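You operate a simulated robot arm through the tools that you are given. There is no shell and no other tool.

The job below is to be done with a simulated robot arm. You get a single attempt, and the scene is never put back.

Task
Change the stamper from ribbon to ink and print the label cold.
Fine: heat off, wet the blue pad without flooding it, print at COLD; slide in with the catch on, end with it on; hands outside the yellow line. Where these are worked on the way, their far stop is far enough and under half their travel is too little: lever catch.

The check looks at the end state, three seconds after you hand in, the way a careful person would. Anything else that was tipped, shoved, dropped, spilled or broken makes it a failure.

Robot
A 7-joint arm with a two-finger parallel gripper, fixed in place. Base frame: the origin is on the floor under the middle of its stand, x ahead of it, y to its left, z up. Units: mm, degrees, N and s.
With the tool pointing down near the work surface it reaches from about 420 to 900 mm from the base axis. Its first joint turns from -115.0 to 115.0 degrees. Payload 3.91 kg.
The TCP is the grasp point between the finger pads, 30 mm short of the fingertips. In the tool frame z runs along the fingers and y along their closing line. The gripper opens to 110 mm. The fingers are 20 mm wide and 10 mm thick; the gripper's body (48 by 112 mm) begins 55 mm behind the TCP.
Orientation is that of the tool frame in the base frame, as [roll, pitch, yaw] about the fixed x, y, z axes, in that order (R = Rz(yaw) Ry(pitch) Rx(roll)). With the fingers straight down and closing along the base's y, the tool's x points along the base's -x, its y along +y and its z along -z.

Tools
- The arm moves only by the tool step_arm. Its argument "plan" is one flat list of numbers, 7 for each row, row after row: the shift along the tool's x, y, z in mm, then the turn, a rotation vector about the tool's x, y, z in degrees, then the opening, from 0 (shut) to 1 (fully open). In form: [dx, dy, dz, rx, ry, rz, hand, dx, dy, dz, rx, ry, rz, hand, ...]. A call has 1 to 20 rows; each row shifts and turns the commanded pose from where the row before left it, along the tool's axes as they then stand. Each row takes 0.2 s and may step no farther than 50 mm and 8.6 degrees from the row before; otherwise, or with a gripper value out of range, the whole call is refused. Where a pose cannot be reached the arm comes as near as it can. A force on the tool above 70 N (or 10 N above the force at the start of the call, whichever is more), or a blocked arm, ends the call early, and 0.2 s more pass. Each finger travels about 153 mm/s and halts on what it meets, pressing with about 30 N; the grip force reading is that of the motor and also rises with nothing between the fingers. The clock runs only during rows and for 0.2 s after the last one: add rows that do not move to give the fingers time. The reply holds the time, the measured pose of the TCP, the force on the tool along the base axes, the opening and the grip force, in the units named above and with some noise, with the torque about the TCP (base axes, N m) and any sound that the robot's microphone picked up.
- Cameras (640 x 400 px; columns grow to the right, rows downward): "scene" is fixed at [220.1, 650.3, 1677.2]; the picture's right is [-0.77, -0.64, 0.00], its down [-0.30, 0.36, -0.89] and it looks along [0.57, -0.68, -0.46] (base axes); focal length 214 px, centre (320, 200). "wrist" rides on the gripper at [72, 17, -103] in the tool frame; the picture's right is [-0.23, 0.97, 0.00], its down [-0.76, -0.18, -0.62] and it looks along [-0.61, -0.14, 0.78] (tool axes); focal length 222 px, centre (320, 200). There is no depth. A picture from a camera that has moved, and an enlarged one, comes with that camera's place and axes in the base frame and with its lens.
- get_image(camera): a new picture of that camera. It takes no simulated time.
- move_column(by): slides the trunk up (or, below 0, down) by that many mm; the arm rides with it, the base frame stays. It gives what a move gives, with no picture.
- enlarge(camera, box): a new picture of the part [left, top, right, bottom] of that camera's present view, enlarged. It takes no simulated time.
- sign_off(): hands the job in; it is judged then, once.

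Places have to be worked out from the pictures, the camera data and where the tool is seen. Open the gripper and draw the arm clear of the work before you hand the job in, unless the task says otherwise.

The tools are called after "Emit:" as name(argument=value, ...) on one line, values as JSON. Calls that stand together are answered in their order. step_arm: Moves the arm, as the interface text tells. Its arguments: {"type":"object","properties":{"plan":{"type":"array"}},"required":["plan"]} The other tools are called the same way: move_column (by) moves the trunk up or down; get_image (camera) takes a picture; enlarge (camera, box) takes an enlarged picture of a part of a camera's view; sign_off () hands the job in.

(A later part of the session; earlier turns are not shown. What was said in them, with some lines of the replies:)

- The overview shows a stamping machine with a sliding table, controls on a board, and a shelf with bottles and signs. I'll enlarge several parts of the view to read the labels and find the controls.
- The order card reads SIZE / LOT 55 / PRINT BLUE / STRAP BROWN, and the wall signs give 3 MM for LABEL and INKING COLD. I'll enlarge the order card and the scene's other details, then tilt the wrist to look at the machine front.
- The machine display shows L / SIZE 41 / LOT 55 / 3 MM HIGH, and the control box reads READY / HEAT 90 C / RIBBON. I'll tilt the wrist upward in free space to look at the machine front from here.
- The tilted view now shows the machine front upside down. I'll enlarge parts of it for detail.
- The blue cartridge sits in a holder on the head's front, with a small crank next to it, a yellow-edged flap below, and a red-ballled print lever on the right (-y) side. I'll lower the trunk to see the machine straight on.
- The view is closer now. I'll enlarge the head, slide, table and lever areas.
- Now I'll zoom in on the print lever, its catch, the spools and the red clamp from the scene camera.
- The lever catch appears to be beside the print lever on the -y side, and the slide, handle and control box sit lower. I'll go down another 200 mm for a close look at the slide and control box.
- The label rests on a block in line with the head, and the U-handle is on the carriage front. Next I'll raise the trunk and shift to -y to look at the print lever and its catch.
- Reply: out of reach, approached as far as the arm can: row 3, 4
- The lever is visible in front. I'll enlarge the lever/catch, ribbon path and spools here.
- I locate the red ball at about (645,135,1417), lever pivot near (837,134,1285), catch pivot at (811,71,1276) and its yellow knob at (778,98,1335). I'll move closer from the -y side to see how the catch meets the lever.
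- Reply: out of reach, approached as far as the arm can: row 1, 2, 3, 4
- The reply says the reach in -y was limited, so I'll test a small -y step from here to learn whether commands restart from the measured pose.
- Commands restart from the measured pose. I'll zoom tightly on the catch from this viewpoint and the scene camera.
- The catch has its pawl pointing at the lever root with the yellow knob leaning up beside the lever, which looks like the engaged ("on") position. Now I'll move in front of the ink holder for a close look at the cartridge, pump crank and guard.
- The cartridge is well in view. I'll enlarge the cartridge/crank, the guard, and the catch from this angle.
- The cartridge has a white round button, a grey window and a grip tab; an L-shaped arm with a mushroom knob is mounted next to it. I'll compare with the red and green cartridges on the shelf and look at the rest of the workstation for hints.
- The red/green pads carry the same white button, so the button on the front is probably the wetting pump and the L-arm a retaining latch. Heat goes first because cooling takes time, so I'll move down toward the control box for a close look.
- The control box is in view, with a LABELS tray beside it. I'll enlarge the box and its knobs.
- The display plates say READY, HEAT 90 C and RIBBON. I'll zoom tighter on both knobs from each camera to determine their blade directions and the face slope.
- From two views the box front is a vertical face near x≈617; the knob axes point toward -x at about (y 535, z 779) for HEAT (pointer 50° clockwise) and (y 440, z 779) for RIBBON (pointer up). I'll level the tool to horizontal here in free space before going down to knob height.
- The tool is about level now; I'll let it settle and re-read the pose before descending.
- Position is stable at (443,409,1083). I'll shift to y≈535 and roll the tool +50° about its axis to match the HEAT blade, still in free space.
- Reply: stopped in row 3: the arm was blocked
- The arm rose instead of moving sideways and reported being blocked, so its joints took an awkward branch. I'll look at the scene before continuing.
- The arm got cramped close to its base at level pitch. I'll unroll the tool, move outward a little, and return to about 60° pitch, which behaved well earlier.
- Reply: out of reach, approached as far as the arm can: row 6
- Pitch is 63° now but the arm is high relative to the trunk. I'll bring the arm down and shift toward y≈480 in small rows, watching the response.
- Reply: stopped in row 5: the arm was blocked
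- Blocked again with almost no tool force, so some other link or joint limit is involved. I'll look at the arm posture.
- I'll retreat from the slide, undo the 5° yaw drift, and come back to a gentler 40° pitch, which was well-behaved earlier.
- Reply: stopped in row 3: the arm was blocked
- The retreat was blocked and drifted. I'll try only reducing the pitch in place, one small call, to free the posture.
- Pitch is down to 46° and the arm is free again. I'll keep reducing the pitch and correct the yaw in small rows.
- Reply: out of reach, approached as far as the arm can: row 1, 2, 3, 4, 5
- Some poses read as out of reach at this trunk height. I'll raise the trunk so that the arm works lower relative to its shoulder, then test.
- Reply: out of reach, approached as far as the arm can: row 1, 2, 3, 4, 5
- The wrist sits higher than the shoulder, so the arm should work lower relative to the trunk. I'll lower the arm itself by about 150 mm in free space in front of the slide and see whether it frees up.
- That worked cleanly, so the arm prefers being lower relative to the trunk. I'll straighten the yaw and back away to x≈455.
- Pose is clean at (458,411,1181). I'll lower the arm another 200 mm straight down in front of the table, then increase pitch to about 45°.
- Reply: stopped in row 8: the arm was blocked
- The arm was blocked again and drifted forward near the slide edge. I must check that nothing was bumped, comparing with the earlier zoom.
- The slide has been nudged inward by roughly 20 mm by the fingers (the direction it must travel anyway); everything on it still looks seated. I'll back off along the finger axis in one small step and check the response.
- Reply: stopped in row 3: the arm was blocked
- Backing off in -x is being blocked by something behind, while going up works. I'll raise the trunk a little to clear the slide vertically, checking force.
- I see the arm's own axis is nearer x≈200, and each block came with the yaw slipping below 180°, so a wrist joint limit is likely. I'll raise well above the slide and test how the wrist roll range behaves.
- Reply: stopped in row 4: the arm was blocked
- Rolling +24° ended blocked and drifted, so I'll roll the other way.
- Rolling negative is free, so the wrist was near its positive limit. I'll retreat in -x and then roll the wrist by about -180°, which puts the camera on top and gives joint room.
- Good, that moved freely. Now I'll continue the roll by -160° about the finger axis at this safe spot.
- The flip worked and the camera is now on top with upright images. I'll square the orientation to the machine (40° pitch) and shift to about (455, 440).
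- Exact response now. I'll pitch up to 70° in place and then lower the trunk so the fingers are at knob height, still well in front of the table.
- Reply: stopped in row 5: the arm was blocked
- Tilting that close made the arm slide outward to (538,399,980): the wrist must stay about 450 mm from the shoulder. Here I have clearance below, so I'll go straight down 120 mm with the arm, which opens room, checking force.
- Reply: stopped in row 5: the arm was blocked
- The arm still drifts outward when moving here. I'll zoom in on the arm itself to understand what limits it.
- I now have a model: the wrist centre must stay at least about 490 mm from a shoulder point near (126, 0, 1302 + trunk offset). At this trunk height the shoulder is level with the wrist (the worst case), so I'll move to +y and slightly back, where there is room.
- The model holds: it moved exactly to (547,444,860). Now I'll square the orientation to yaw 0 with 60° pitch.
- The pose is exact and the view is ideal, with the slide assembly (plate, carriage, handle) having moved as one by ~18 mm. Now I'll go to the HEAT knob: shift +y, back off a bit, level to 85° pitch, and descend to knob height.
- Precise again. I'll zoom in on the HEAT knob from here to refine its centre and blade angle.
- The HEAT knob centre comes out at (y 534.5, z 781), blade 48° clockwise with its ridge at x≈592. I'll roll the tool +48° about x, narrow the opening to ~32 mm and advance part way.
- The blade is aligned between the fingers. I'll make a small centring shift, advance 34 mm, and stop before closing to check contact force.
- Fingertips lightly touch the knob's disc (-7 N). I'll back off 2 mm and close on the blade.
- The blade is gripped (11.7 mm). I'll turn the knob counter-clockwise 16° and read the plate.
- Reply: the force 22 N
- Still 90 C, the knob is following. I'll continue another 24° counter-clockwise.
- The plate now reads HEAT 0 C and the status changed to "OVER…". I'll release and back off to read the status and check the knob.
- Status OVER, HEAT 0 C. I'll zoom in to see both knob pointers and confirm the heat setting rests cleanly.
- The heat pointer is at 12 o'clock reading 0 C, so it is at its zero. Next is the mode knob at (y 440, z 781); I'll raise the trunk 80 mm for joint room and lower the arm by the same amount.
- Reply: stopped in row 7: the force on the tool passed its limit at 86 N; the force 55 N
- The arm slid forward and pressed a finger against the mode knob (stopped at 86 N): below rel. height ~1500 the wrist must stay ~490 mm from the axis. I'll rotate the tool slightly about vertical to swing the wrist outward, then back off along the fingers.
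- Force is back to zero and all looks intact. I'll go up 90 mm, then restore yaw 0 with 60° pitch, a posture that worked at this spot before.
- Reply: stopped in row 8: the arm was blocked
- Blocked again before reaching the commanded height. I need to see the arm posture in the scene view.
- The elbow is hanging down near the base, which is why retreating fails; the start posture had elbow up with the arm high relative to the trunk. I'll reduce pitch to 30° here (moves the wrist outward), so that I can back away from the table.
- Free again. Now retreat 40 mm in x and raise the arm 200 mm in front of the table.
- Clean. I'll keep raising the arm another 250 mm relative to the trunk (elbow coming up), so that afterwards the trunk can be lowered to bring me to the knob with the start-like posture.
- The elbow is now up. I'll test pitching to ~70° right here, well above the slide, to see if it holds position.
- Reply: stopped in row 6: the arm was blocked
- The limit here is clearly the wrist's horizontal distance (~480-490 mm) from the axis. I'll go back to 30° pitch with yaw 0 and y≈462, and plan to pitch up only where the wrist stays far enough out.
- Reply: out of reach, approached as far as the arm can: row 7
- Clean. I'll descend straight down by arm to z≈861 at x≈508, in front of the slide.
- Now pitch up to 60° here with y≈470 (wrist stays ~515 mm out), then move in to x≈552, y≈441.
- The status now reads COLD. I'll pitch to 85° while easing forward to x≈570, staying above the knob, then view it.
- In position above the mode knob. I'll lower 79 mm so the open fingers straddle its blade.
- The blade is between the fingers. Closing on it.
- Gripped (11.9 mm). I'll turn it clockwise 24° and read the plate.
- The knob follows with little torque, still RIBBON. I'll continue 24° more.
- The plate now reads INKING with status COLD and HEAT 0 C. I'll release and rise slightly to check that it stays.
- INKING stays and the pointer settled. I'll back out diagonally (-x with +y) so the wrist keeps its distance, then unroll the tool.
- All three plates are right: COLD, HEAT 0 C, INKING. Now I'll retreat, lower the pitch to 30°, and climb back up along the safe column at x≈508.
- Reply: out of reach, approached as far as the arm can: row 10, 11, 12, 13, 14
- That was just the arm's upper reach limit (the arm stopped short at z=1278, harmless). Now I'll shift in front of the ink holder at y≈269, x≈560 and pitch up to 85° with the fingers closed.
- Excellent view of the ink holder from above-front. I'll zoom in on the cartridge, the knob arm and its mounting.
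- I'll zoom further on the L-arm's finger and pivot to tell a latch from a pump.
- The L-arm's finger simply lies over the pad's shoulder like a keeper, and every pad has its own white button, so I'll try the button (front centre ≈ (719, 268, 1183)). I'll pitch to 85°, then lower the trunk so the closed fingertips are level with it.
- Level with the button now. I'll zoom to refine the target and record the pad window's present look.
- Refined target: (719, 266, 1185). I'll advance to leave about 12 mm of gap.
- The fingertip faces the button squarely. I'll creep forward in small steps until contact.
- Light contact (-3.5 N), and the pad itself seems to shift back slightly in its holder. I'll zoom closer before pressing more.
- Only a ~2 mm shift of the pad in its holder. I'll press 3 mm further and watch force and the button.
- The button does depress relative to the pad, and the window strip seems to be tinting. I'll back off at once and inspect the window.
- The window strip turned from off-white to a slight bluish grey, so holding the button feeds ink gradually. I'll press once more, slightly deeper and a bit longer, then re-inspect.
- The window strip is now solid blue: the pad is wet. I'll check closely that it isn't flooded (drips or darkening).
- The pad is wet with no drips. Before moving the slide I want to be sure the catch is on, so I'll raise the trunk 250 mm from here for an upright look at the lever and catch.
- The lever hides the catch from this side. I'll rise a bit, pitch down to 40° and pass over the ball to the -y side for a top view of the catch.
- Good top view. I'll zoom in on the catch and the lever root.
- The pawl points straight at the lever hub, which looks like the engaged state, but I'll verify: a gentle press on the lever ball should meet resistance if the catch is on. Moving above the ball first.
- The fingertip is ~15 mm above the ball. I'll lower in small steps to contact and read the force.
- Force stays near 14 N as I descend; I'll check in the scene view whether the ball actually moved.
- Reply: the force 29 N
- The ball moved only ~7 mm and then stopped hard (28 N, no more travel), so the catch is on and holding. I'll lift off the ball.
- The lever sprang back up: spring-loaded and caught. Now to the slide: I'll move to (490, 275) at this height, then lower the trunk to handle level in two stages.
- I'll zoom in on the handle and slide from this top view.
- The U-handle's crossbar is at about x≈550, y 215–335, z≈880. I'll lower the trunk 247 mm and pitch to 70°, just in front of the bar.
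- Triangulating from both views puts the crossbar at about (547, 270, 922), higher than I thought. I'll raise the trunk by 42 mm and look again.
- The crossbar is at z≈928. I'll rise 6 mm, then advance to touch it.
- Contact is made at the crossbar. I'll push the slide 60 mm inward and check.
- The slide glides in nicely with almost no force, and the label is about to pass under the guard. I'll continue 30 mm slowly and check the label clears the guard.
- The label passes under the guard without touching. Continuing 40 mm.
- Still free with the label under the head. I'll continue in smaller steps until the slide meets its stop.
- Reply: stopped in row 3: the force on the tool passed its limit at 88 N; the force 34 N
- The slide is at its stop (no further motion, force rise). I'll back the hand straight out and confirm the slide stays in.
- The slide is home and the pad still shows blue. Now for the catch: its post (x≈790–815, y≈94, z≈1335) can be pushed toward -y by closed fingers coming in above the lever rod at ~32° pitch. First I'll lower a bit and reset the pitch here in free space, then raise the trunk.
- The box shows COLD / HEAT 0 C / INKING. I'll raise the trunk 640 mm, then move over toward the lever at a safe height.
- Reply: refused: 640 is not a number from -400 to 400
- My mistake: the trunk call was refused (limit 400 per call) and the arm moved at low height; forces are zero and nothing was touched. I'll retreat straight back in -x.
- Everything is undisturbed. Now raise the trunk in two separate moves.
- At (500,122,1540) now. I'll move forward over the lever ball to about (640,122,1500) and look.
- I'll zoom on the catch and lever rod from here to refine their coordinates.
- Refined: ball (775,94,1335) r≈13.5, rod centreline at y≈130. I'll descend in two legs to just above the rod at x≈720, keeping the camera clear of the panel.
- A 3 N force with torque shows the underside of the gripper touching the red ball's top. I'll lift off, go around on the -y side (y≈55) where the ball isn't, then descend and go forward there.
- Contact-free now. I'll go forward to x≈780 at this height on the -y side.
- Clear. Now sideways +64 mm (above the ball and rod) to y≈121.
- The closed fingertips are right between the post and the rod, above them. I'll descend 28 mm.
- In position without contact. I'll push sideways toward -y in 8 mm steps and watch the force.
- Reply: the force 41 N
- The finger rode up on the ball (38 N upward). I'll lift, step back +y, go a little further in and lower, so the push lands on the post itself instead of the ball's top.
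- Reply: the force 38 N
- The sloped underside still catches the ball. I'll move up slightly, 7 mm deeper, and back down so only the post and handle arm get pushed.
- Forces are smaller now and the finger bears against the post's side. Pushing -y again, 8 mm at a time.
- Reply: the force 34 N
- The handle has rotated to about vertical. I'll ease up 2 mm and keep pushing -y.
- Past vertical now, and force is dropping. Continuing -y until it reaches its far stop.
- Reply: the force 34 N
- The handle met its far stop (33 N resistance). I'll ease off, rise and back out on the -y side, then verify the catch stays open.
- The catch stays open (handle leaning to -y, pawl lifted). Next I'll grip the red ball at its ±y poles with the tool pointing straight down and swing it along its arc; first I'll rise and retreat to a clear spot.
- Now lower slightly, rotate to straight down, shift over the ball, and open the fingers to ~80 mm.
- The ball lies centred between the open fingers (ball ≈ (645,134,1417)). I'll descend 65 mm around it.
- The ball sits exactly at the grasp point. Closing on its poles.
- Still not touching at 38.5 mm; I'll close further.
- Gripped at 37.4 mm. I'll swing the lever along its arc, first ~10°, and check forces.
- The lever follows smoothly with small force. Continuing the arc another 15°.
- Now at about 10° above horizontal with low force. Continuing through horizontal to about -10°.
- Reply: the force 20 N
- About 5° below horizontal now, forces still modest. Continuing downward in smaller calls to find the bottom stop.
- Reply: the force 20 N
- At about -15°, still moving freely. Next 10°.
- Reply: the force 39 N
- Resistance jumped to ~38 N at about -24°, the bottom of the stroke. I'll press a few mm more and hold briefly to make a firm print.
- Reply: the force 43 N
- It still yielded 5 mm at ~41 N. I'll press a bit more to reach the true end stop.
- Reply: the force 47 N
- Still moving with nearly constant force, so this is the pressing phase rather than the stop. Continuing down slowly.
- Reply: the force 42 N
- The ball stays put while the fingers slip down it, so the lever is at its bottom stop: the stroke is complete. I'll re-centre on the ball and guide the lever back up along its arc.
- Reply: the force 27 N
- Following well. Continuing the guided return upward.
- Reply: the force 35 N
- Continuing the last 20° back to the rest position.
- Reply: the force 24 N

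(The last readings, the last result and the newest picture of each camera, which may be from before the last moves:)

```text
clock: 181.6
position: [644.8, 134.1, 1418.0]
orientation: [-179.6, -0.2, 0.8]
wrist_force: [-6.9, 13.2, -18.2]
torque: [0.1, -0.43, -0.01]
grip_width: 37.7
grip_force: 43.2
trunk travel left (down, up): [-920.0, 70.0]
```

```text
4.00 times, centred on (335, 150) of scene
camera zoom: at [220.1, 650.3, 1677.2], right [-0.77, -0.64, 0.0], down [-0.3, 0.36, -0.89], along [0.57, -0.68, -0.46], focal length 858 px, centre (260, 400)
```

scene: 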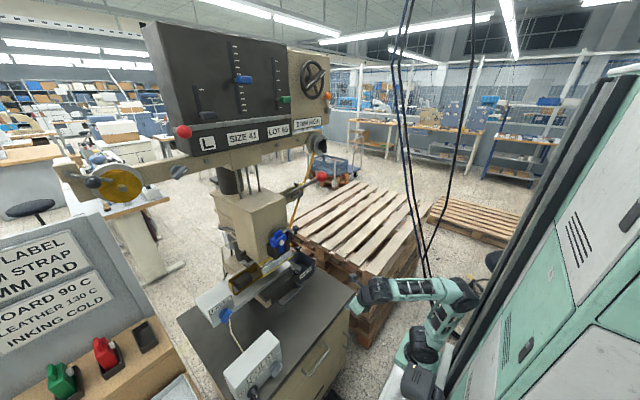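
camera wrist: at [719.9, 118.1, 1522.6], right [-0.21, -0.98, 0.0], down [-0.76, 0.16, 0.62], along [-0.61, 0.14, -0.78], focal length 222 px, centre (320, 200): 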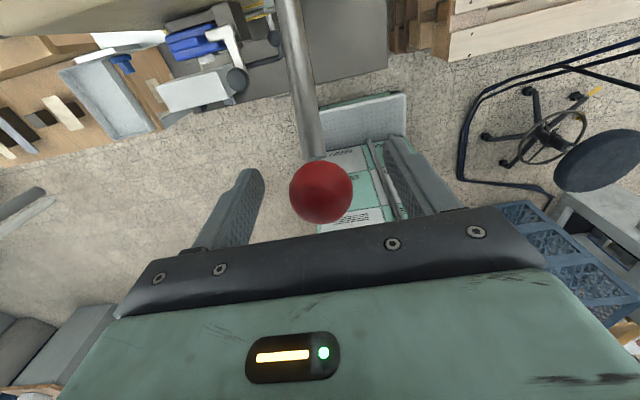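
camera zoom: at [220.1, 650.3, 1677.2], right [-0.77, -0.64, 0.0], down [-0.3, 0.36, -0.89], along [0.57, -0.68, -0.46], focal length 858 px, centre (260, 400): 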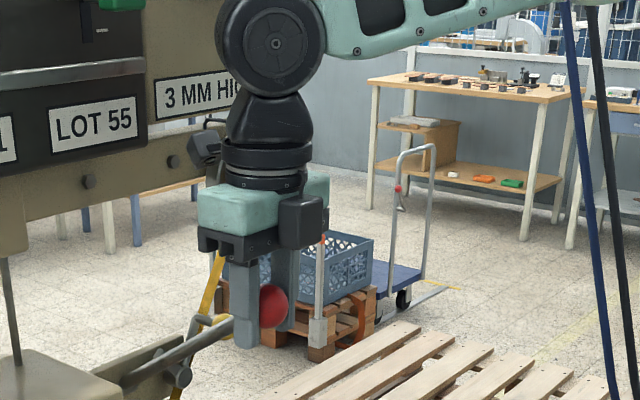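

The lever is back at its rest position. I'll open the fingers and rise clear of the ball.

Emit:
step_arm(plan=[0, 0, 0, 0, 0, 0, 0.5, 0, 0, 0, 0, 0, 0, 0.75, 0, 0, 0, 0, 0, 0, 0.75, 0, 0, -32, 0, 0, 0, 0.75, 0, 0, -33, 0, 0, 0, 0.75, 0, 0, 0, 0, 0, 0, 0.75])

Emit:
enlarge(camera="scene", box=[270, 100, 400, 200])

Emit:
enlarge(camera="scene", box=[200, 200, 320, 310])

```text
clock: 183.0
position: [645.7, 135.7, 1481.8]
orientation: [-179.7, -0.1, 0.8]
wrist_force: [-0.3, 1.1, 0.2]
torque: [0.01, 0.0, 0.0]
grip_width: 82.5
grip_force: 0.1
trunk travel left (down, up): [-920.0, 70.0]
```

```text
4.00 times, centred on (335, 150) of scene
camera zoom: at [220.1, 650.3, 1677.2], right [-0.77, -0.64, 0.0], down [-0.3, 0.36, -0.89], along [0.57, -0.68, -0.46], focal length 858 px, centre (260, 400)
```

zoom: 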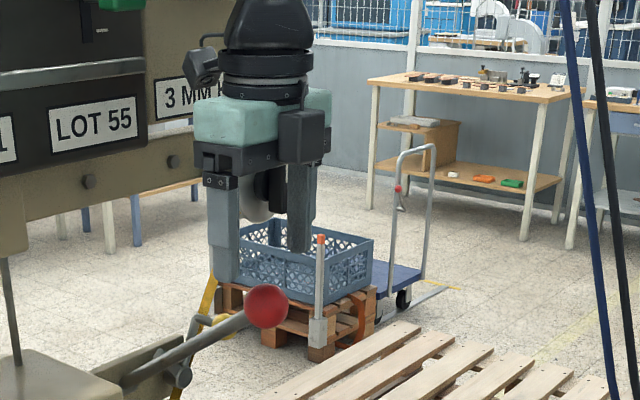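

```text
3.64 times, centred on (260, 255) of scene
camera zoom: at [220.1, 650.3, 1677.2], right [-0.77, -0.64, 0.0], down [-0.3, 0.36, -0.89], along [0.57, -0.68, -0.46], focal length 780 px, centre (538, 0)
```

zoom: 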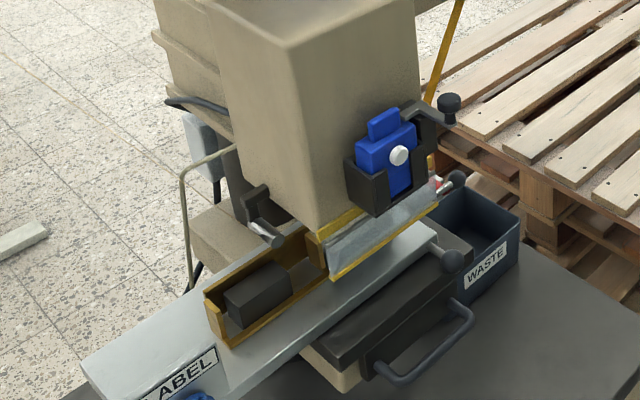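

Lever up and free. Now the catch must go back on: I'll push its ball from the -y side toward +y. First close the fingers and shift to y≈10 at this height.

Emit:
step_arm(plan=[0, 0, 0, 0, 0, 0, 0.3, 0, 42, 0, 0, 0, 0, 0, 0, 42, 0, 0, 0, 0, 0, 0, 42, 0, 0, 0, 0, 0, 0, 0, 0, 0, 0, 0, 0])

Emit:
move_column(by=-120)

Emit:
get_image(camera="scene")

```text
clock: 184.2
position: [646.9, 9.9, 1482.2]
orientation: [-179.8, -0.1, 0.8]
wrist_force: [0.8, 0.1, 0.8]
torque: [0.0, 0.03, 0.0]
grip_width: 0.0
grip_force: 29.9
trunk travel left (down, up): [-920.0, 70.0]
```

```text
clock: 185.7
position: [644.7, 10.1, 1361.2]
orientation: [-179.8, -0.1, 0.8]
wrist_force: [-0.3, -0.1, 0.9]
torque: [0.01, -0.02, -0.04]
grip_width: 0.0
grip_force: 29.4
trunk travel left (down, up): [-800.0, 190.0]
```

```text
taken
```

scene: 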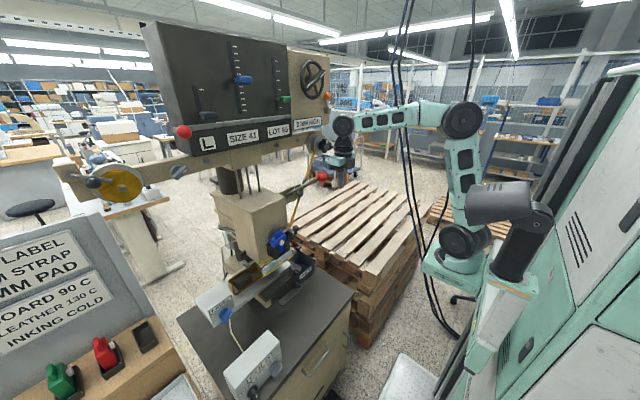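

Now pitch up to ~50° with a combined small rise and forward shift.

Emit:
step_arm(plan=[4, 0, -8, 0, 8.3, 0, 0, 5.1, 0, -7.4, 0, 8.3, 0, 0, 6.1, 0, -6.6, 0, 8.3, 0, 0, 6.9, 0, -5.7, 0, 8.3, 0, 0, 7.6, 0, -4.7, 0, 8.3, 0, 0, 8.2, 0, -3.6, 0, 8.3, 0, 0, 0, 0, 0, 0, 0, 0, 0])

Emit:
get_image(camera="wrist")

Emit:
enlarge(camera="wrist", box=[220, 40, 380, 160])

```text
clock: 187.3
position: [672.1, 10.2, 1410.5]
orientation: [-179.5, -49.9, 0.5]
wrist_force: [0.1, 0.7, 0.3]
torque: [-0.04, 0.01, 0.02]
grip_width: 0.0
grip_force: 30.1
trunk travel left (down, up): [-800.0, 190.0]
```

```text
taken
camera wrist: at [638.8, -7.3, 1532.3], right [-0.13, -0.97, -0.18], down [-0.97, 0.17, -0.18], along [0.21, 0.15, -0.97], focal length 222 px, centre (320, 200)
```

wrist: 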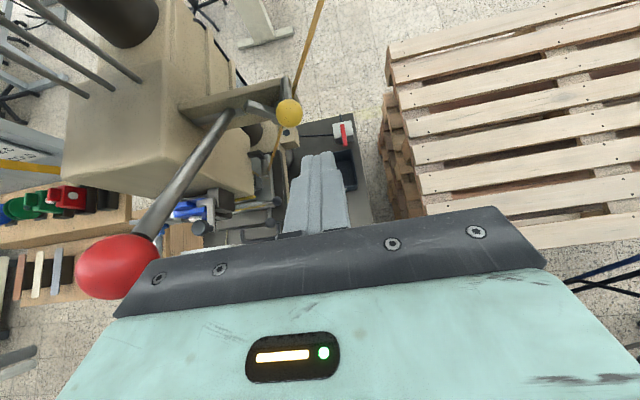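

```text
3.33 times, centred on (300, 100) of wrist
camera zoom: at [638.8, -7.3, 1532.3], right [-0.13, -0.97, -0.18], down [-0.97, 0.17, -0.18], along [0.21, 0.15, -0.97], focal length 740 px, centre (387, 533)
```

zoom: 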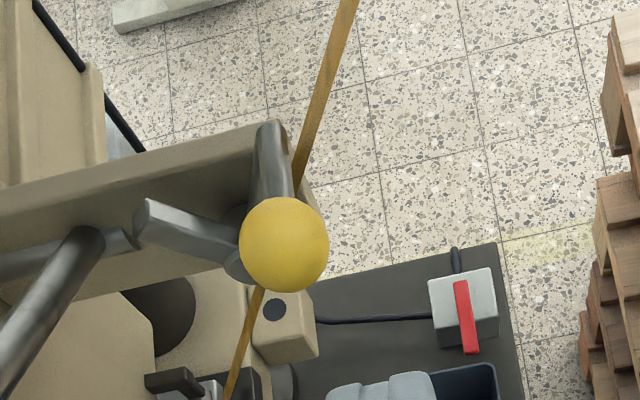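

The ball is at (775,39,1334). I'll advance along the finger axis so the fingertips end up beside the ball on its -y side.

Emit:
step_arm(plan=[0.5, 1, 29.7, 0, 0, 0, 0, 0.5, 1, 29.7, 0, 0, 0, 0, 0.5, 0, 29.7, 0, 0, 0, 0, 0.5, 0, 29.7, 0, 0, 0, 0, 0, 0, 0, 0, 0, 0, 0])

Emit:
get_image(camera="wrist")

Emit:
enlarge(camera="wrist", box=[220, 70, 380, 190])

```text
clock: 188.5
position: [763.9, 10.2, 1335.7]
orientation: [-179.6, -49.9, 0.5]
wrist_force: [1.5, 0.3, -0.5]
torque: [-0.02, 0.01, 0.02]
grip_width: 0.2
grip_force: 29.9
trunk travel left (down, up): [-800.0, 190.0]
```

```text
taken
camera wrist: at [731.3, -7.3, 1456.8], right [-0.13, -0.97, -0.18], down [-0.97, 0.17, -0.18], along [0.21, 0.15, -0.97], focal length 222 px, centre (320, 200)
```

wrist: 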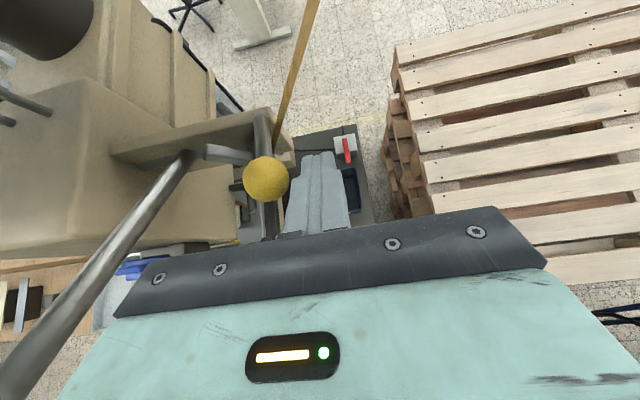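

```text
3.33 times, centred on (300, 130) of wrist
camera zoom: at [731.3, -7.3, 1456.8], right [-0.13, -0.97, -0.18], down [-0.97, 0.17, -0.18], along [0.21, 0.15, -0.97], focal length 740 px, centre (387, 433)
```

zoom: 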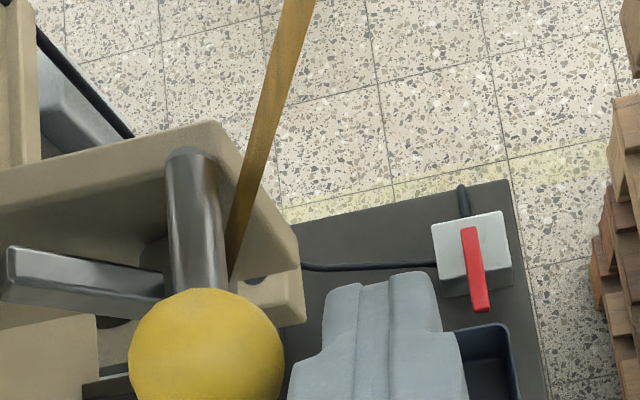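

Fingertips are beside the ball. Pushing +y in 8 mm steps.

Emit:
step_arm(plan=[0, -8, 0, 0, 0, 0, 0, 0, -8, 0, 0, 0, 0, 0, 0, -8, 0, 0, 0, 0, 0])

Emit:
enlarge(camera="wrist", box=[220, 70, 380, 190])

```text
clock: 189.3
position: [762.4, 36.3, 1332.3]
orientation: [-179.7, -49.6, 0.7]
wrist_force: [0.4, 0.1, 0.2]
torque: [-0.02, -0.01, 0.01]
grip_width: 0.0
grip_force: 30.2
trunk travel left (down, up): [-800.0, 190.0]
```

```text
3.33 times, centred on (300, 130) of wrist
camera zoom: at [730.7, 18.0, 1455.3], right [-0.13, -0.98, -0.18], down [-0.97, 0.16, -0.18], along [0.2, 0.15, -0.97], focal length 740 px, centre (387, 433)
```

zoom: 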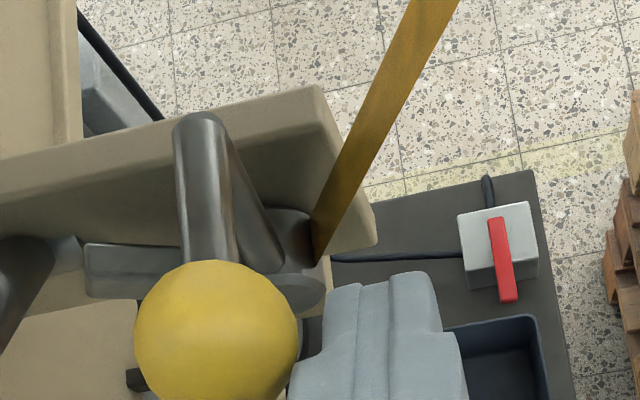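

The handle is at about vertical. I'll keep pushing +y toward the engaged position.

Emit:
step_arm(plan=[0, -8, 0, 0, 0, 0, 0, 0, -8, 0, 0, 0, 0, 0, 0, 0, 0, 0, 0, 0, 0])

Emit:
enlarge(camera="wrist", box=[200, 70, 380, 190])

Emit:
enlarge(camera="scene", box=[280, 150, 340, 200])

```text
clock: 190.1
position: [761.8, 50.0, 1336.0]
orientation: [-179.6, -49.8, 0.6]
wrist_force: [0.3, 0.1, 0.1]
torque: [0.03, -0.05, 0.0]
grip_width: 0.0
grip_force: 30.3
trunk travel left (down, up): [-800.0, 190.0]
```

```text
3.33 times, centred on (290, 130) of wrist
camera zoom: at [729.8, 31.9, 1457.7], right [-0.13, -0.97, -0.18], down [-0.97, 0.17, -0.18], along [0.2, 0.15, -0.97], focal length 740 px, centre (420, 433)
```

zoom: 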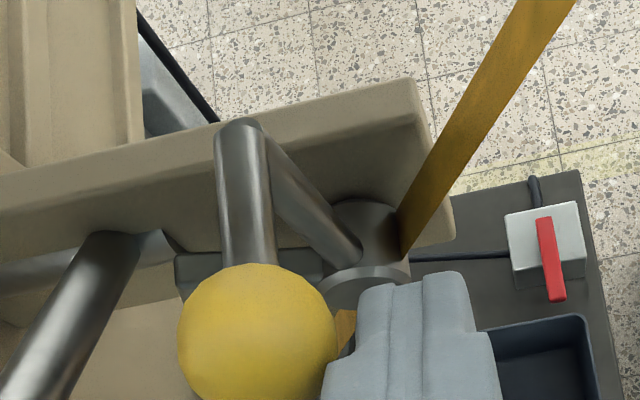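

```text
8.00 times, centred on (310, 175) of scene
camera zoom: at [220.1, 650.3, 1677.2], right [-0.77, -0.64, 0.0], down [-0.3, 0.36, -0.89], along [0.57, -0.68, -0.46], focal length 1716 px, centre (400, 400)
```

zoom: 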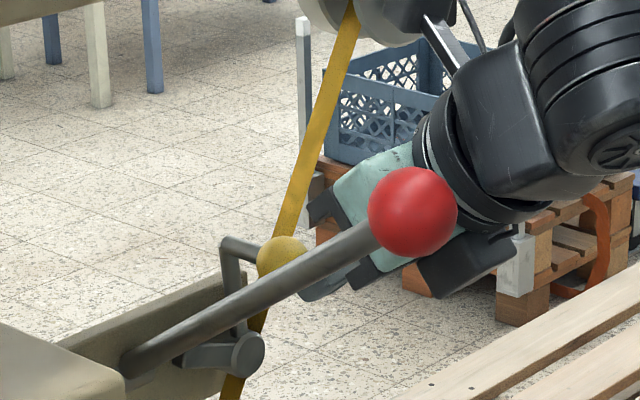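

The handle moves with only friction, so I must push it fully home. To keep the wrist clear of the red ball, I'll yaw the tool slightly so its rear swings to -y, then continue pushing.

Emit:
step_arm(plan=[0, 0, 0, 6.1, 0, -5.2, 0, 0, 0, 0, 3, 0, -2.6, 0, 0, 0, 0, 0, 0, 0, 0])

Emit:
step_arm(plan=[0, -7, 0, 0, 0, 0, 0, 0, -7, 0, 0, 0, 0, 0, 0, 0, 0, 0, 0, 0, 0])

Emit:
enlarge(camera="wrist", box=[200, 70, 380, 190])

Emit:
enlarge(camera="scene", box=[280, 150, 340, 200])

```text
clock: 190.9
position: [762.1, 50.0, 1335.3]
orientation: [-179.7, -50.0, 12.8]
wrist_force: [-0.2, -0.4, 0.7]
torque: [0.01, -0.01, -0.01]
grip_width: 0.2
grip_force: 29.1
trunk travel left (down, up): [-800.0, 190.0]
```

```text
clock: 191.7
position: [758.4, 63.8, 1336.0]
orientation: [-179.7, -50.0, 12.6]
wrist_force: [-0.1, -0.9, 0.3]
torque: [0.02, 0.0, 0.02]
grip_width: 0.0
grip_force: 30.3
trunk travel left (down, up): [-800.0, 190.0]
```

```text
3.33 times, centred on (290, 130) of wrist
camera zoom: at [731.2, 40.5, 1457.9], right [0.07, -0.98, -0.18], down [-0.98, -0.04, -0.18], along [0.17, 0.19, -0.97], focal length 740 px, centre (420, 433)
```

zoom: 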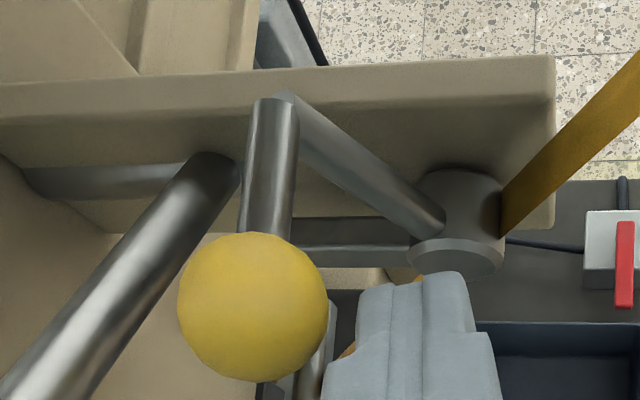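

```text
8.00 times, centred on (310, 175) of scene
camera zoom: at [220.1, 650.3, 1677.2], right [-0.77, -0.64, 0.0], down [-0.3, 0.36, -0.89], along [0.57, -0.68, -0.46], focal length 1716 px, centre (400, 400)
```

zoom: 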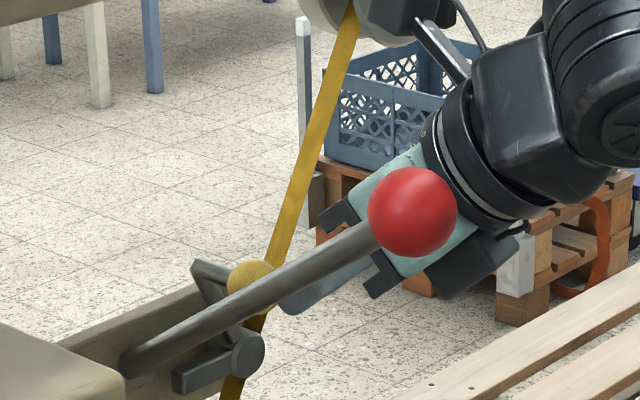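

The ball is back near y≈96, its original "on" place. I'll nudge a few more mm to feel the stop.

Emit:
step_arm(plan=[0, -4, 0, 0, 0, 0, 0, 0, -4, 0, 0, 0, 0, 0, 0, 0, 0, 0, 0, 0, 0])

Emit:
enlarge(camera="scene", box=[275, 160, 335, 200])

```text
clock: 192.5
position: [756.9, 70.2, 1334.6]
orientation: [-179.8, -50.0, 12.5]
wrist_force: [1.4, -5.8, 0.0]
torque: [0.0, -0.01, -0.12]
grip_width: 0.0
grip_force: 29.9
trunk travel left (down, up): [-800.0, 190.0]
```

```text
10.00 times, centred on (305, 180) of scene
camera zoom: at [220.1, 650.3, 1677.2], right [-0.77, -0.64, 0.0], down [-0.3, 0.36, -0.89], along [0.57, -0.68, -0.46], focal length 2145 px, centre (470, 400)
```

zoom: 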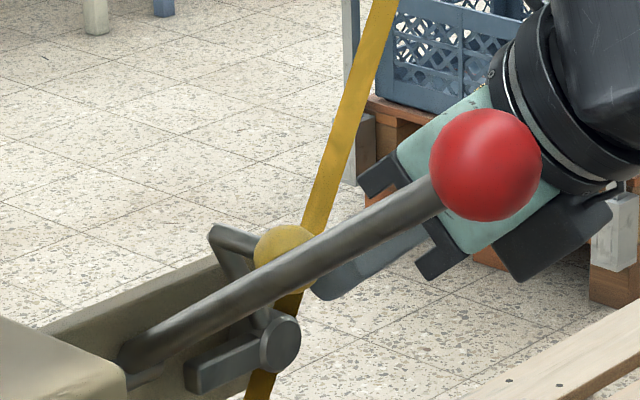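

This view is identical to the initial one: the catch is back on (with a 6 N stop force). I'll back off away from the ball and out along the finger axis.

Emit:
step_arm(plan=[0, 12, 0, 0, 0, 0, 0, 0, 12, 0, 0, 0, 0, 0, 0, 0, -30, 0, 0, 0, 0, 0, 0, -30, 0, 0, 0, 0, 0, 0, -30, 0, 0, 0, 0, 0, 0, 0, -6.1, 0, 5.2, 0, 0, 0, 0, -3.3, 0, 2.8, 0, 0, 0, 0, 0, 0, 0, 0])

Emit:
enlarge(camera="scene", box=[275, 160, 335, 200])

Emit:
get_image(camera="wrist")

```text
clock: 194.3
position: [694.2, 33.3, 1393.6]
orientation: [-179.7, -49.9, 0.2]
wrist_force: [0.7, 0.4, 0.0]
torque: [-0.01, 0.01, 0.02]
grip_width: 0.1
grip_force: 30.0
trunk travel left (down, up): [-800.0, 190.0]
```

```text
10.00 times, centred on (305, 180) of scene
camera zoom: at [220.1, 650.3, 1677.2], right [-0.77, -0.64, 0.0], down [-0.3, 0.36, -0.89], along [0.57, -0.68, -0.46], focal length 2145 px, centre (470, 400)
```

zoom: 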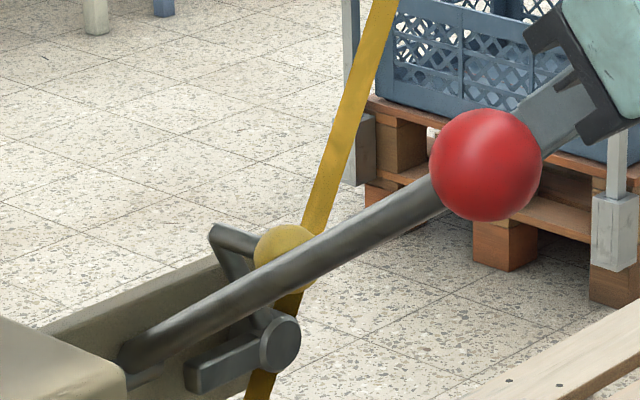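

```text
taken
camera wrist: at [663.4, 14.6, 1515.1], right [-0.14, -0.97, -0.18], down [-0.97, 0.17, -0.18], along [0.21, 0.15, -0.97], focal length 222 px, centre (320, 200)
```

wrist: 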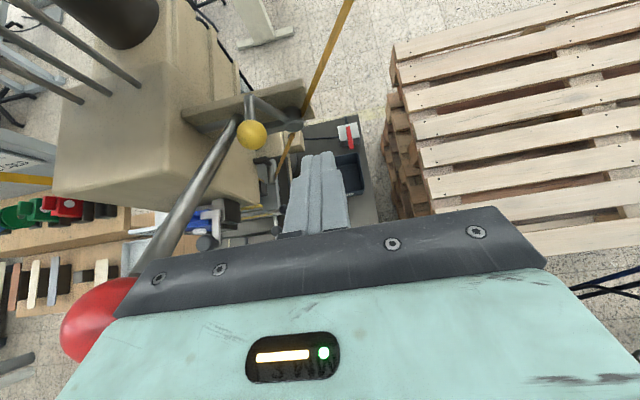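

The catch looks exactly as at the start (on). I'd like to see the print on the label through the clear guard, so I'll rise, move over to y≈267 and then come down in front of the head.

Emit:
step_arm(plan=[8, 0, -37.5, 0, 0, 0, 0, 8, 0, -37.5, 0, 0, 0, 0, 8, 0, -37.5, 0, 0, 0, 0, 8, 0, -37.5, 0, 0, 0, 0, 0, -39, 0, 0, 0, 0, 0, 0, -39, 0, 0, 0, 0, 0, 0, -39, 0, 0, 0, 0, 0, 0, -39, 0, 0, 0, 0, 0, 0, -39, 0, 0, 0, 0, 0, 0, -39, 0, 0, 0, 0, 0, 0, 0, 0, 0, 0, 0, 0])

```text
clock: 196.7
position: [599.2, 270.7, 1516.5]
orientation: [-179.6, -49.9, 0.2]
wrist_force: [-0.1, -0.3, 0.2]
torque: [-0.02, -0.01, 0.01]
grip_width: 0.0
grip_force: 29.8
trunk travel left (down, up): [-800.0, 190.0]
```

Emit:
move_column(by=-330)

Emit:
step_arm(plan=[0, 0, 0, 0, 7, 0, 0, 0, 0, 0, 0, 7, 0, 0, 0, 0, 0, 0, 7, 0, 0, 0, 0, 0, 0, 7, 0, 0, 0, 0, 0, 0, 7, 0, 0, 0, 0, 0, 0, 0, 0, 0])

Emit:
get_image(camera="wrist")

```text
clock: 199.9
position: [599.4, 269.4, 1186.4]
orientation: [-179.7, -49.9, 0.2]
wrist_force: [0.1, 0.5, -0.5]
torque: [-0.01, 0.0, 0.01]
grip_width: 0.4
grip_force: 29.9
trunk travel left (down, up): [-470.0, 520.0]
```

```text
clock: 201.3
position: [599.9, 269.3, 1186.0]
orientation: [-177.5, -84.9, -2.2]
wrist_force: [-0.3, -0.5, 0.6]
torque: [-0.01, -0.03, -0.04]
grip_width: 0.0
grip_force: 30.1
trunk travel left (down, up): [-470.0, 520.0]
```

```text
taken
camera wrist: at [503.0, 251.0, 1267.6], right [-0.01, -0.97, -0.23], down [-0.69, 0.18, -0.7], along [0.73, 0.15, -0.67], focal length 222 px, centre (320, 200)
```

wrist: 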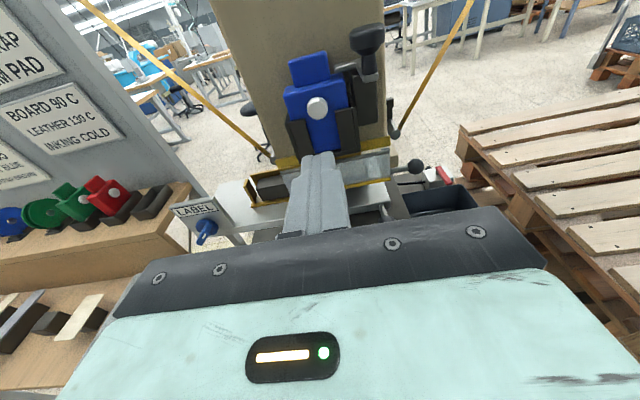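

I'll zoom into the guard area; the finger hides part of it.

Emit:
enlarge(camera="wrist", box=[240, 130, 420, 230])

```text
3.56 times, centred on (330, 180) of wrist
camera zoom: at [503.0, 251.0, 1267.6], right [-0.01, -0.97, -0.23], down [-0.69, 0.18, -0.7], along [0.73, 0.15, -0.67], focal length 790 px, centre (284, 271)
```

zoom: 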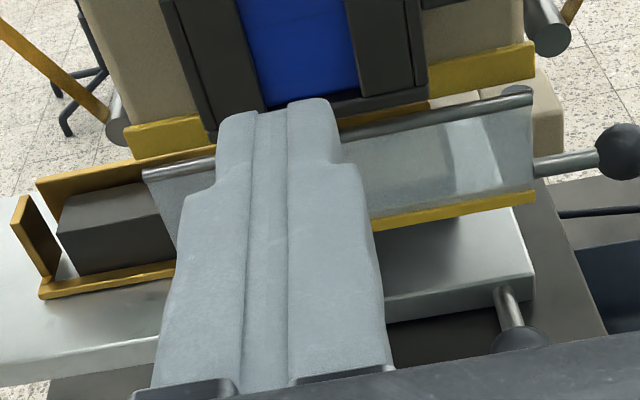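

I'll shift +70 mm in y and slightly lower to look past the finger under the head.

Emit:
step_arm(plan=[-15, -35, 0, 0, 0, 0, 0, -15, -35, 0, 0, 0, 0, 0, 0, 0, 0, 0, 0, 0, 0])

Emit:
enlarge(camera="wrist", box=[300, 80, 480, 190])

Emit:
get_image(camera="wrist")

```text
clock: 202.2
position: [596.4, 338.1, 1157.0]
orientation: [-177.8, -84.9, -1.8]
wrist_force: [-0.1, 0.5, -0.5]
torque: [-0.01, -0.02, -0.01]
grip_width: 0.2
grip_force: 29.5
trunk travel left (down, up): [-470.0, 520.0]
```

```text
3.56 times, centred on (390, 135) of wrist
camera zoom: at [500.9, 320.6, 1238.2], right [-0.01, -0.97, -0.23], down [-0.69, 0.18, -0.7], along [0.72, 0.15, -0.67], focal length 790 px, centre (71, 431)
```

zoom: 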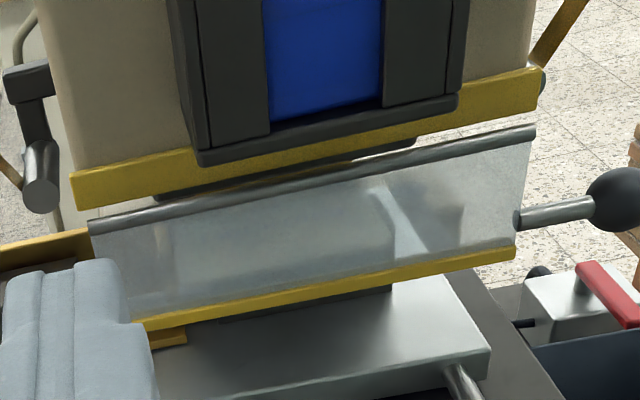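

```text
taken
camera wrist: at [500.9, 320.6, 1238.2], right [-0.01, -0.97, -0.23], down [-0.69, 0.18, -0.7], along [0.72, 0.15, -0.67], focal length 222 px, centre (320, 200)
```

wrist: 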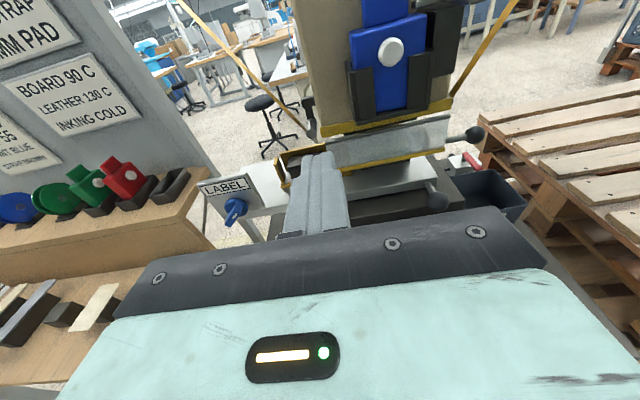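

I can see the label dimly through the glass. I'll zoom more to look for a blue print.

Emit:
enlarge(camera="wrist", box=[335, 125, 435, 175])

```text
6.40 times, centred on (385, 150) of wrist
camera zoom: at [500.9, 320.6, 1238.2], right [-0.01, -0.97, -0.23], down [-0.69, 0.18, -0.7], along [0.72, 0.15, -0.67], focal length 1422 px, centre (-96, 520)
```

zoom: 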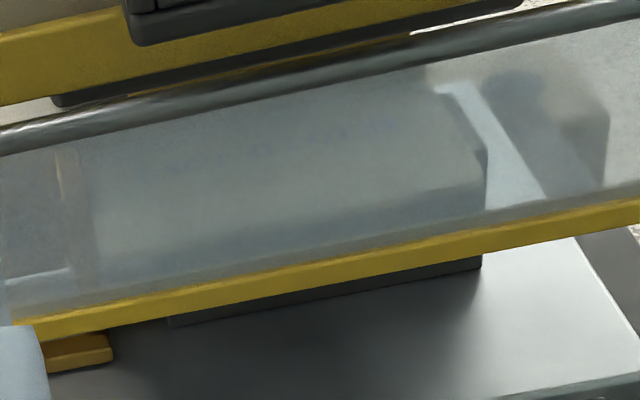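

There may be faint bluish marks. I'll zoom in further on that region.

Emit:
enlarge(camera="wrist", box=[345, 130, 405, 165])

Emit:
enlarge(camera="scene", box=[255, 245, 305, 285])

```text
10.67 times, centred on (375, 148) of wrist
camera zoom: at [500.9, 320.6, 1238.2], right [-0.01, -0.97, -0.23], down [-0.69, 0.18, -0.7], along [0.72, 0.15, -0.67], focal length 2369 px, centre (-267, 760)
```

zoom: 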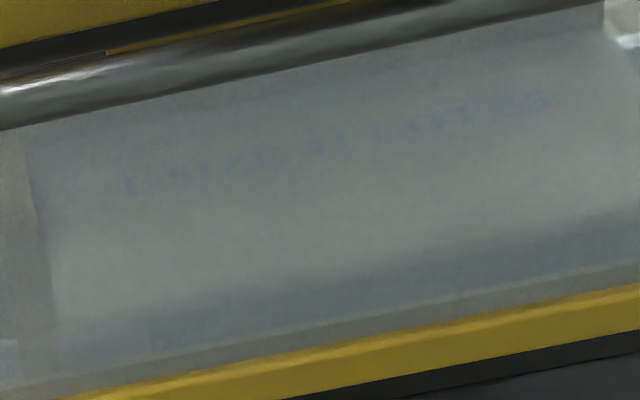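

```text
10.00 times, centred on (280, 265) of scene
camera zoom: at [220.1, 650.3, 1677.2], right [-0.77, -0.64, 0.0], down [-0.3, 0.36, -0.89], along [0.57, -0.68, -0.46], focal length 2145 px, centre (720, -450)
```

zoom: 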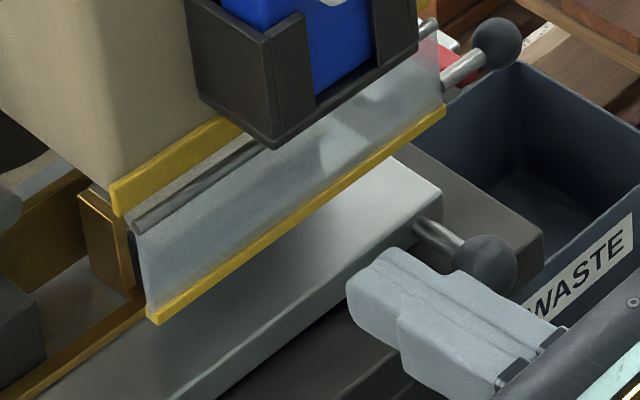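

The label reads "L SIZE 41 LOT 55" in blue through the guard, so the print was made. Now I'll open the gripper and draw the arm up and clear.

Emit:
step_arm(plan=[2, 0, -20, 0, 0, 0, 0.3, 2, 0, -20, 0, 0, 0, 0.6, 0, 0, 0, 0, 0, 0, 0.6])

Emit:
move_column(by=300)

Emit:
get_image(camera="scene")

```text
clock: 202.9
position: [556.9, 338.6, 1165.0]
orientation: [-177.6, -84.9, -1.9]
wrist_force: [0.3, 0.9, 0.2]
torque: [-0.01, 0.01, 0.0]
grip_width: 66.2
grip_force: 0.1
trunk travel left (down, up): [-470.0, 520.0]
```

```text
clock: 205.9
position: [557.5, 338.5, 1464.7]
orientation: [-177.9, -84.9, -1.8]
wrist_force: [0.9, 0.4, 0.4]
torque: [0.01, 0.04, 0.02]
grip_width: 65.9
grip_force: 0.2
trunk travel left (down, up): [-770.0, 220.0]
```

```text
taken
```

scene: 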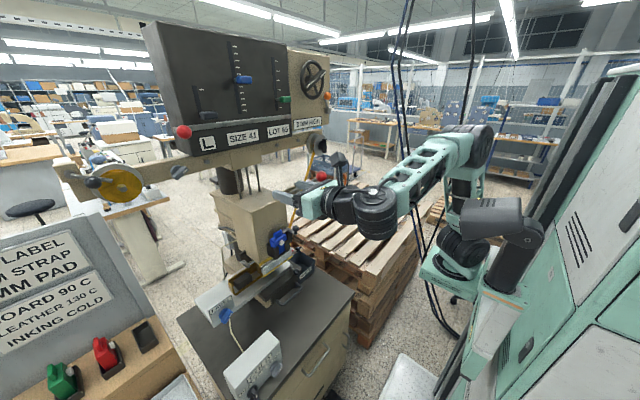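

Now I'll fold the hand down and pull back further, then make a last check of all the states.

Emit:
step_arm(plan=[0, 0, 0, 0, -8, 0, 0.6, 0, 0, 0, 0, -8, 0, 0.6, 0, 0, 0, 0, -8, 0, 0.6, 0, 0, 0, 0, -8, 0, 0.6, 0, 0, 0, 0, -8, 0, 0.6, 0, 0, 0, 0, -8, 0, 0.6, -24, 0, -18, 0, 0, 0, 0.6, -24, 0, -18, 0, 0, 0, 0.6, -24, 0, -18, 0, 0, 0, 0.6, 0, 0, 0, 0, 0, 0, 0.6])

Emit:
enlarge(camera="scene", box=[275, 160, 335, 200])

Emit:
enlarge(camera="scene", box=[200, 300, 320, 400])

Emit:
enlarge(camera="scene", box=[190, 220, 350, 330])

Emit:
enlarge(camera="scene", box=[140, 20, 340, 145])

```text
clock: 208.2
position: [468.8, 338.2, 1464.7]
orientation: [-179.8, -36.9, 0.2]
wrist_force: [-0.3, 0.3, 0.6]
torque: [0.01, 0.03, -0.02]
grip_width: 65.9
grip_force: 0.0
trunk travel left (down, up): [-770.0, 220.0]
```

```text
10.00 times, centred on (305, 180) of scene
camera zoom: at [220.1, 650.3, 1677.2], right [-0.77, -0.64, 0.0], down [-0.3, 0.36, -0.89], along [0.57, -0.68, -0.46], focal length 2145 px, centre (470, 400)
```

zoom: 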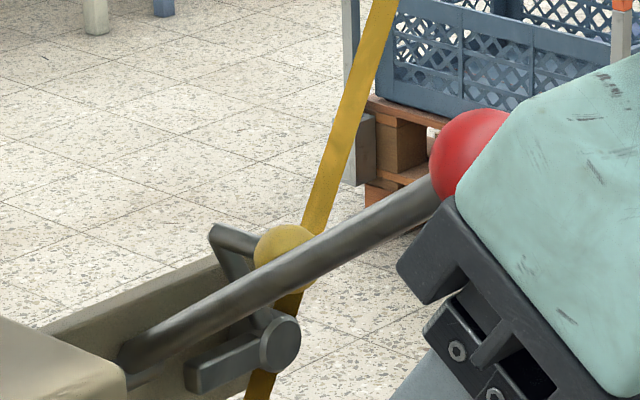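

```text
4.00 times, centred on (260, 350) of scene
camera zoom: at [220.1, 650.3, 1677.2], right [-0.77, -0.64, 0.0], down [-0.3, 0.36, -0.89], along [0.57, -0.68, -0.46], focal length 858 px, centre (560, -400)
```

zoom: 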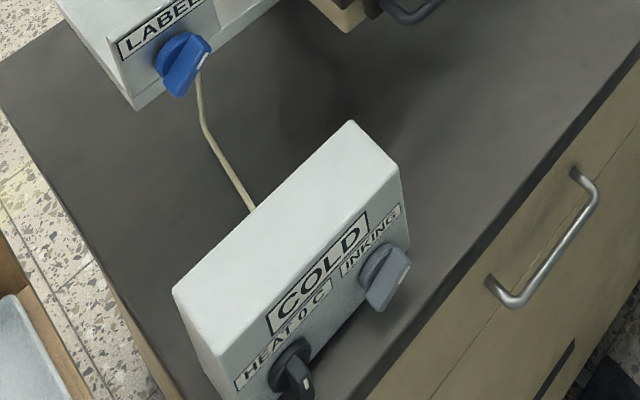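

```text
3.64 times, centred on (270, 275) of scene
camera zoom: at [220.1, 650.3, 1677.2], right [-0.77, -0.64, 0.0], down [-0.3, 0.36, -0.89], along [0.57, -0.68, -0.46], focal length 780 px, centre (502, -73)
```

zoom: 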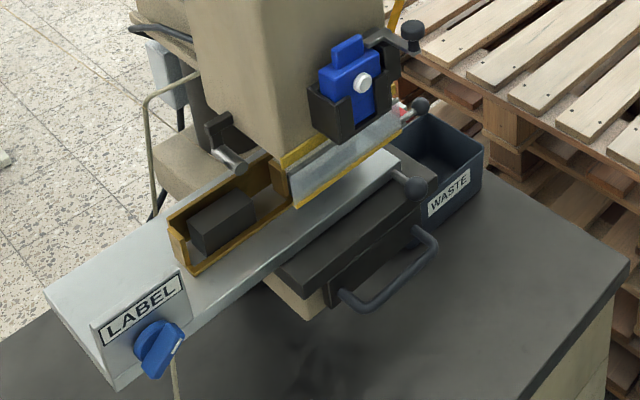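

```text
3.20 times, centred on (240, 82) of scene
camera zoom: at [220.1, 650.3, 1677.2], right [-0.77, -0.64, 0.0], down [-0.3, 0.36, -0.89], along [0.57, -0.68, -0.46], focal length 686 px, centre (576, 576)
```

zoom: 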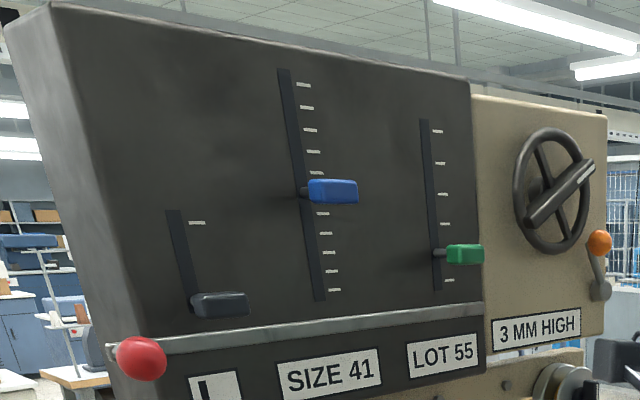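

The final check shows HEAT 0 C, COLD and INKING on the box, the slide fully in, the lever up and the catch back on. The pad is wet and still seated, the panel settings are unchanged, and the gripper is open and clear. I'm handing the job in.

Emit:
sign_off()

```text
The job is handed in.
```

The stamper is now on ink and the label is printed in blue, cold. I've handed the job in, but the label says size 41 while the order card asks for size 40.

**Size mismatch:** the label reads "L SIZE 41 LOT 55", because that is how the panel was set. The job didn't ask for a size change, so I left it alone. If this label was for that order, it has the wrong size.

- **Heat and mode:** heat is at 0 C and the knob is on INKING. The box read COLD before I printed.
- **Pad:** I wetted the blue pad with two short presses of its button. Its window turned solid blue and nothing dripped.
- **Slide:** I pushed it home with the catch on, and left it in.
- **Catch and lever:** I opened the catch to its far stop, pulled the lever through a full stroke and guided it back up. The catch is on again, and the hand stayed outside the yellow line.

There were three bumps along the way. Early on the fingers nudged the slide in about 20 mm. Later one finger hit the mode knob hard enough to stop the arm (86 N). The gripper also brushed the lever ball. The final check showed nothing damaged or out of place.
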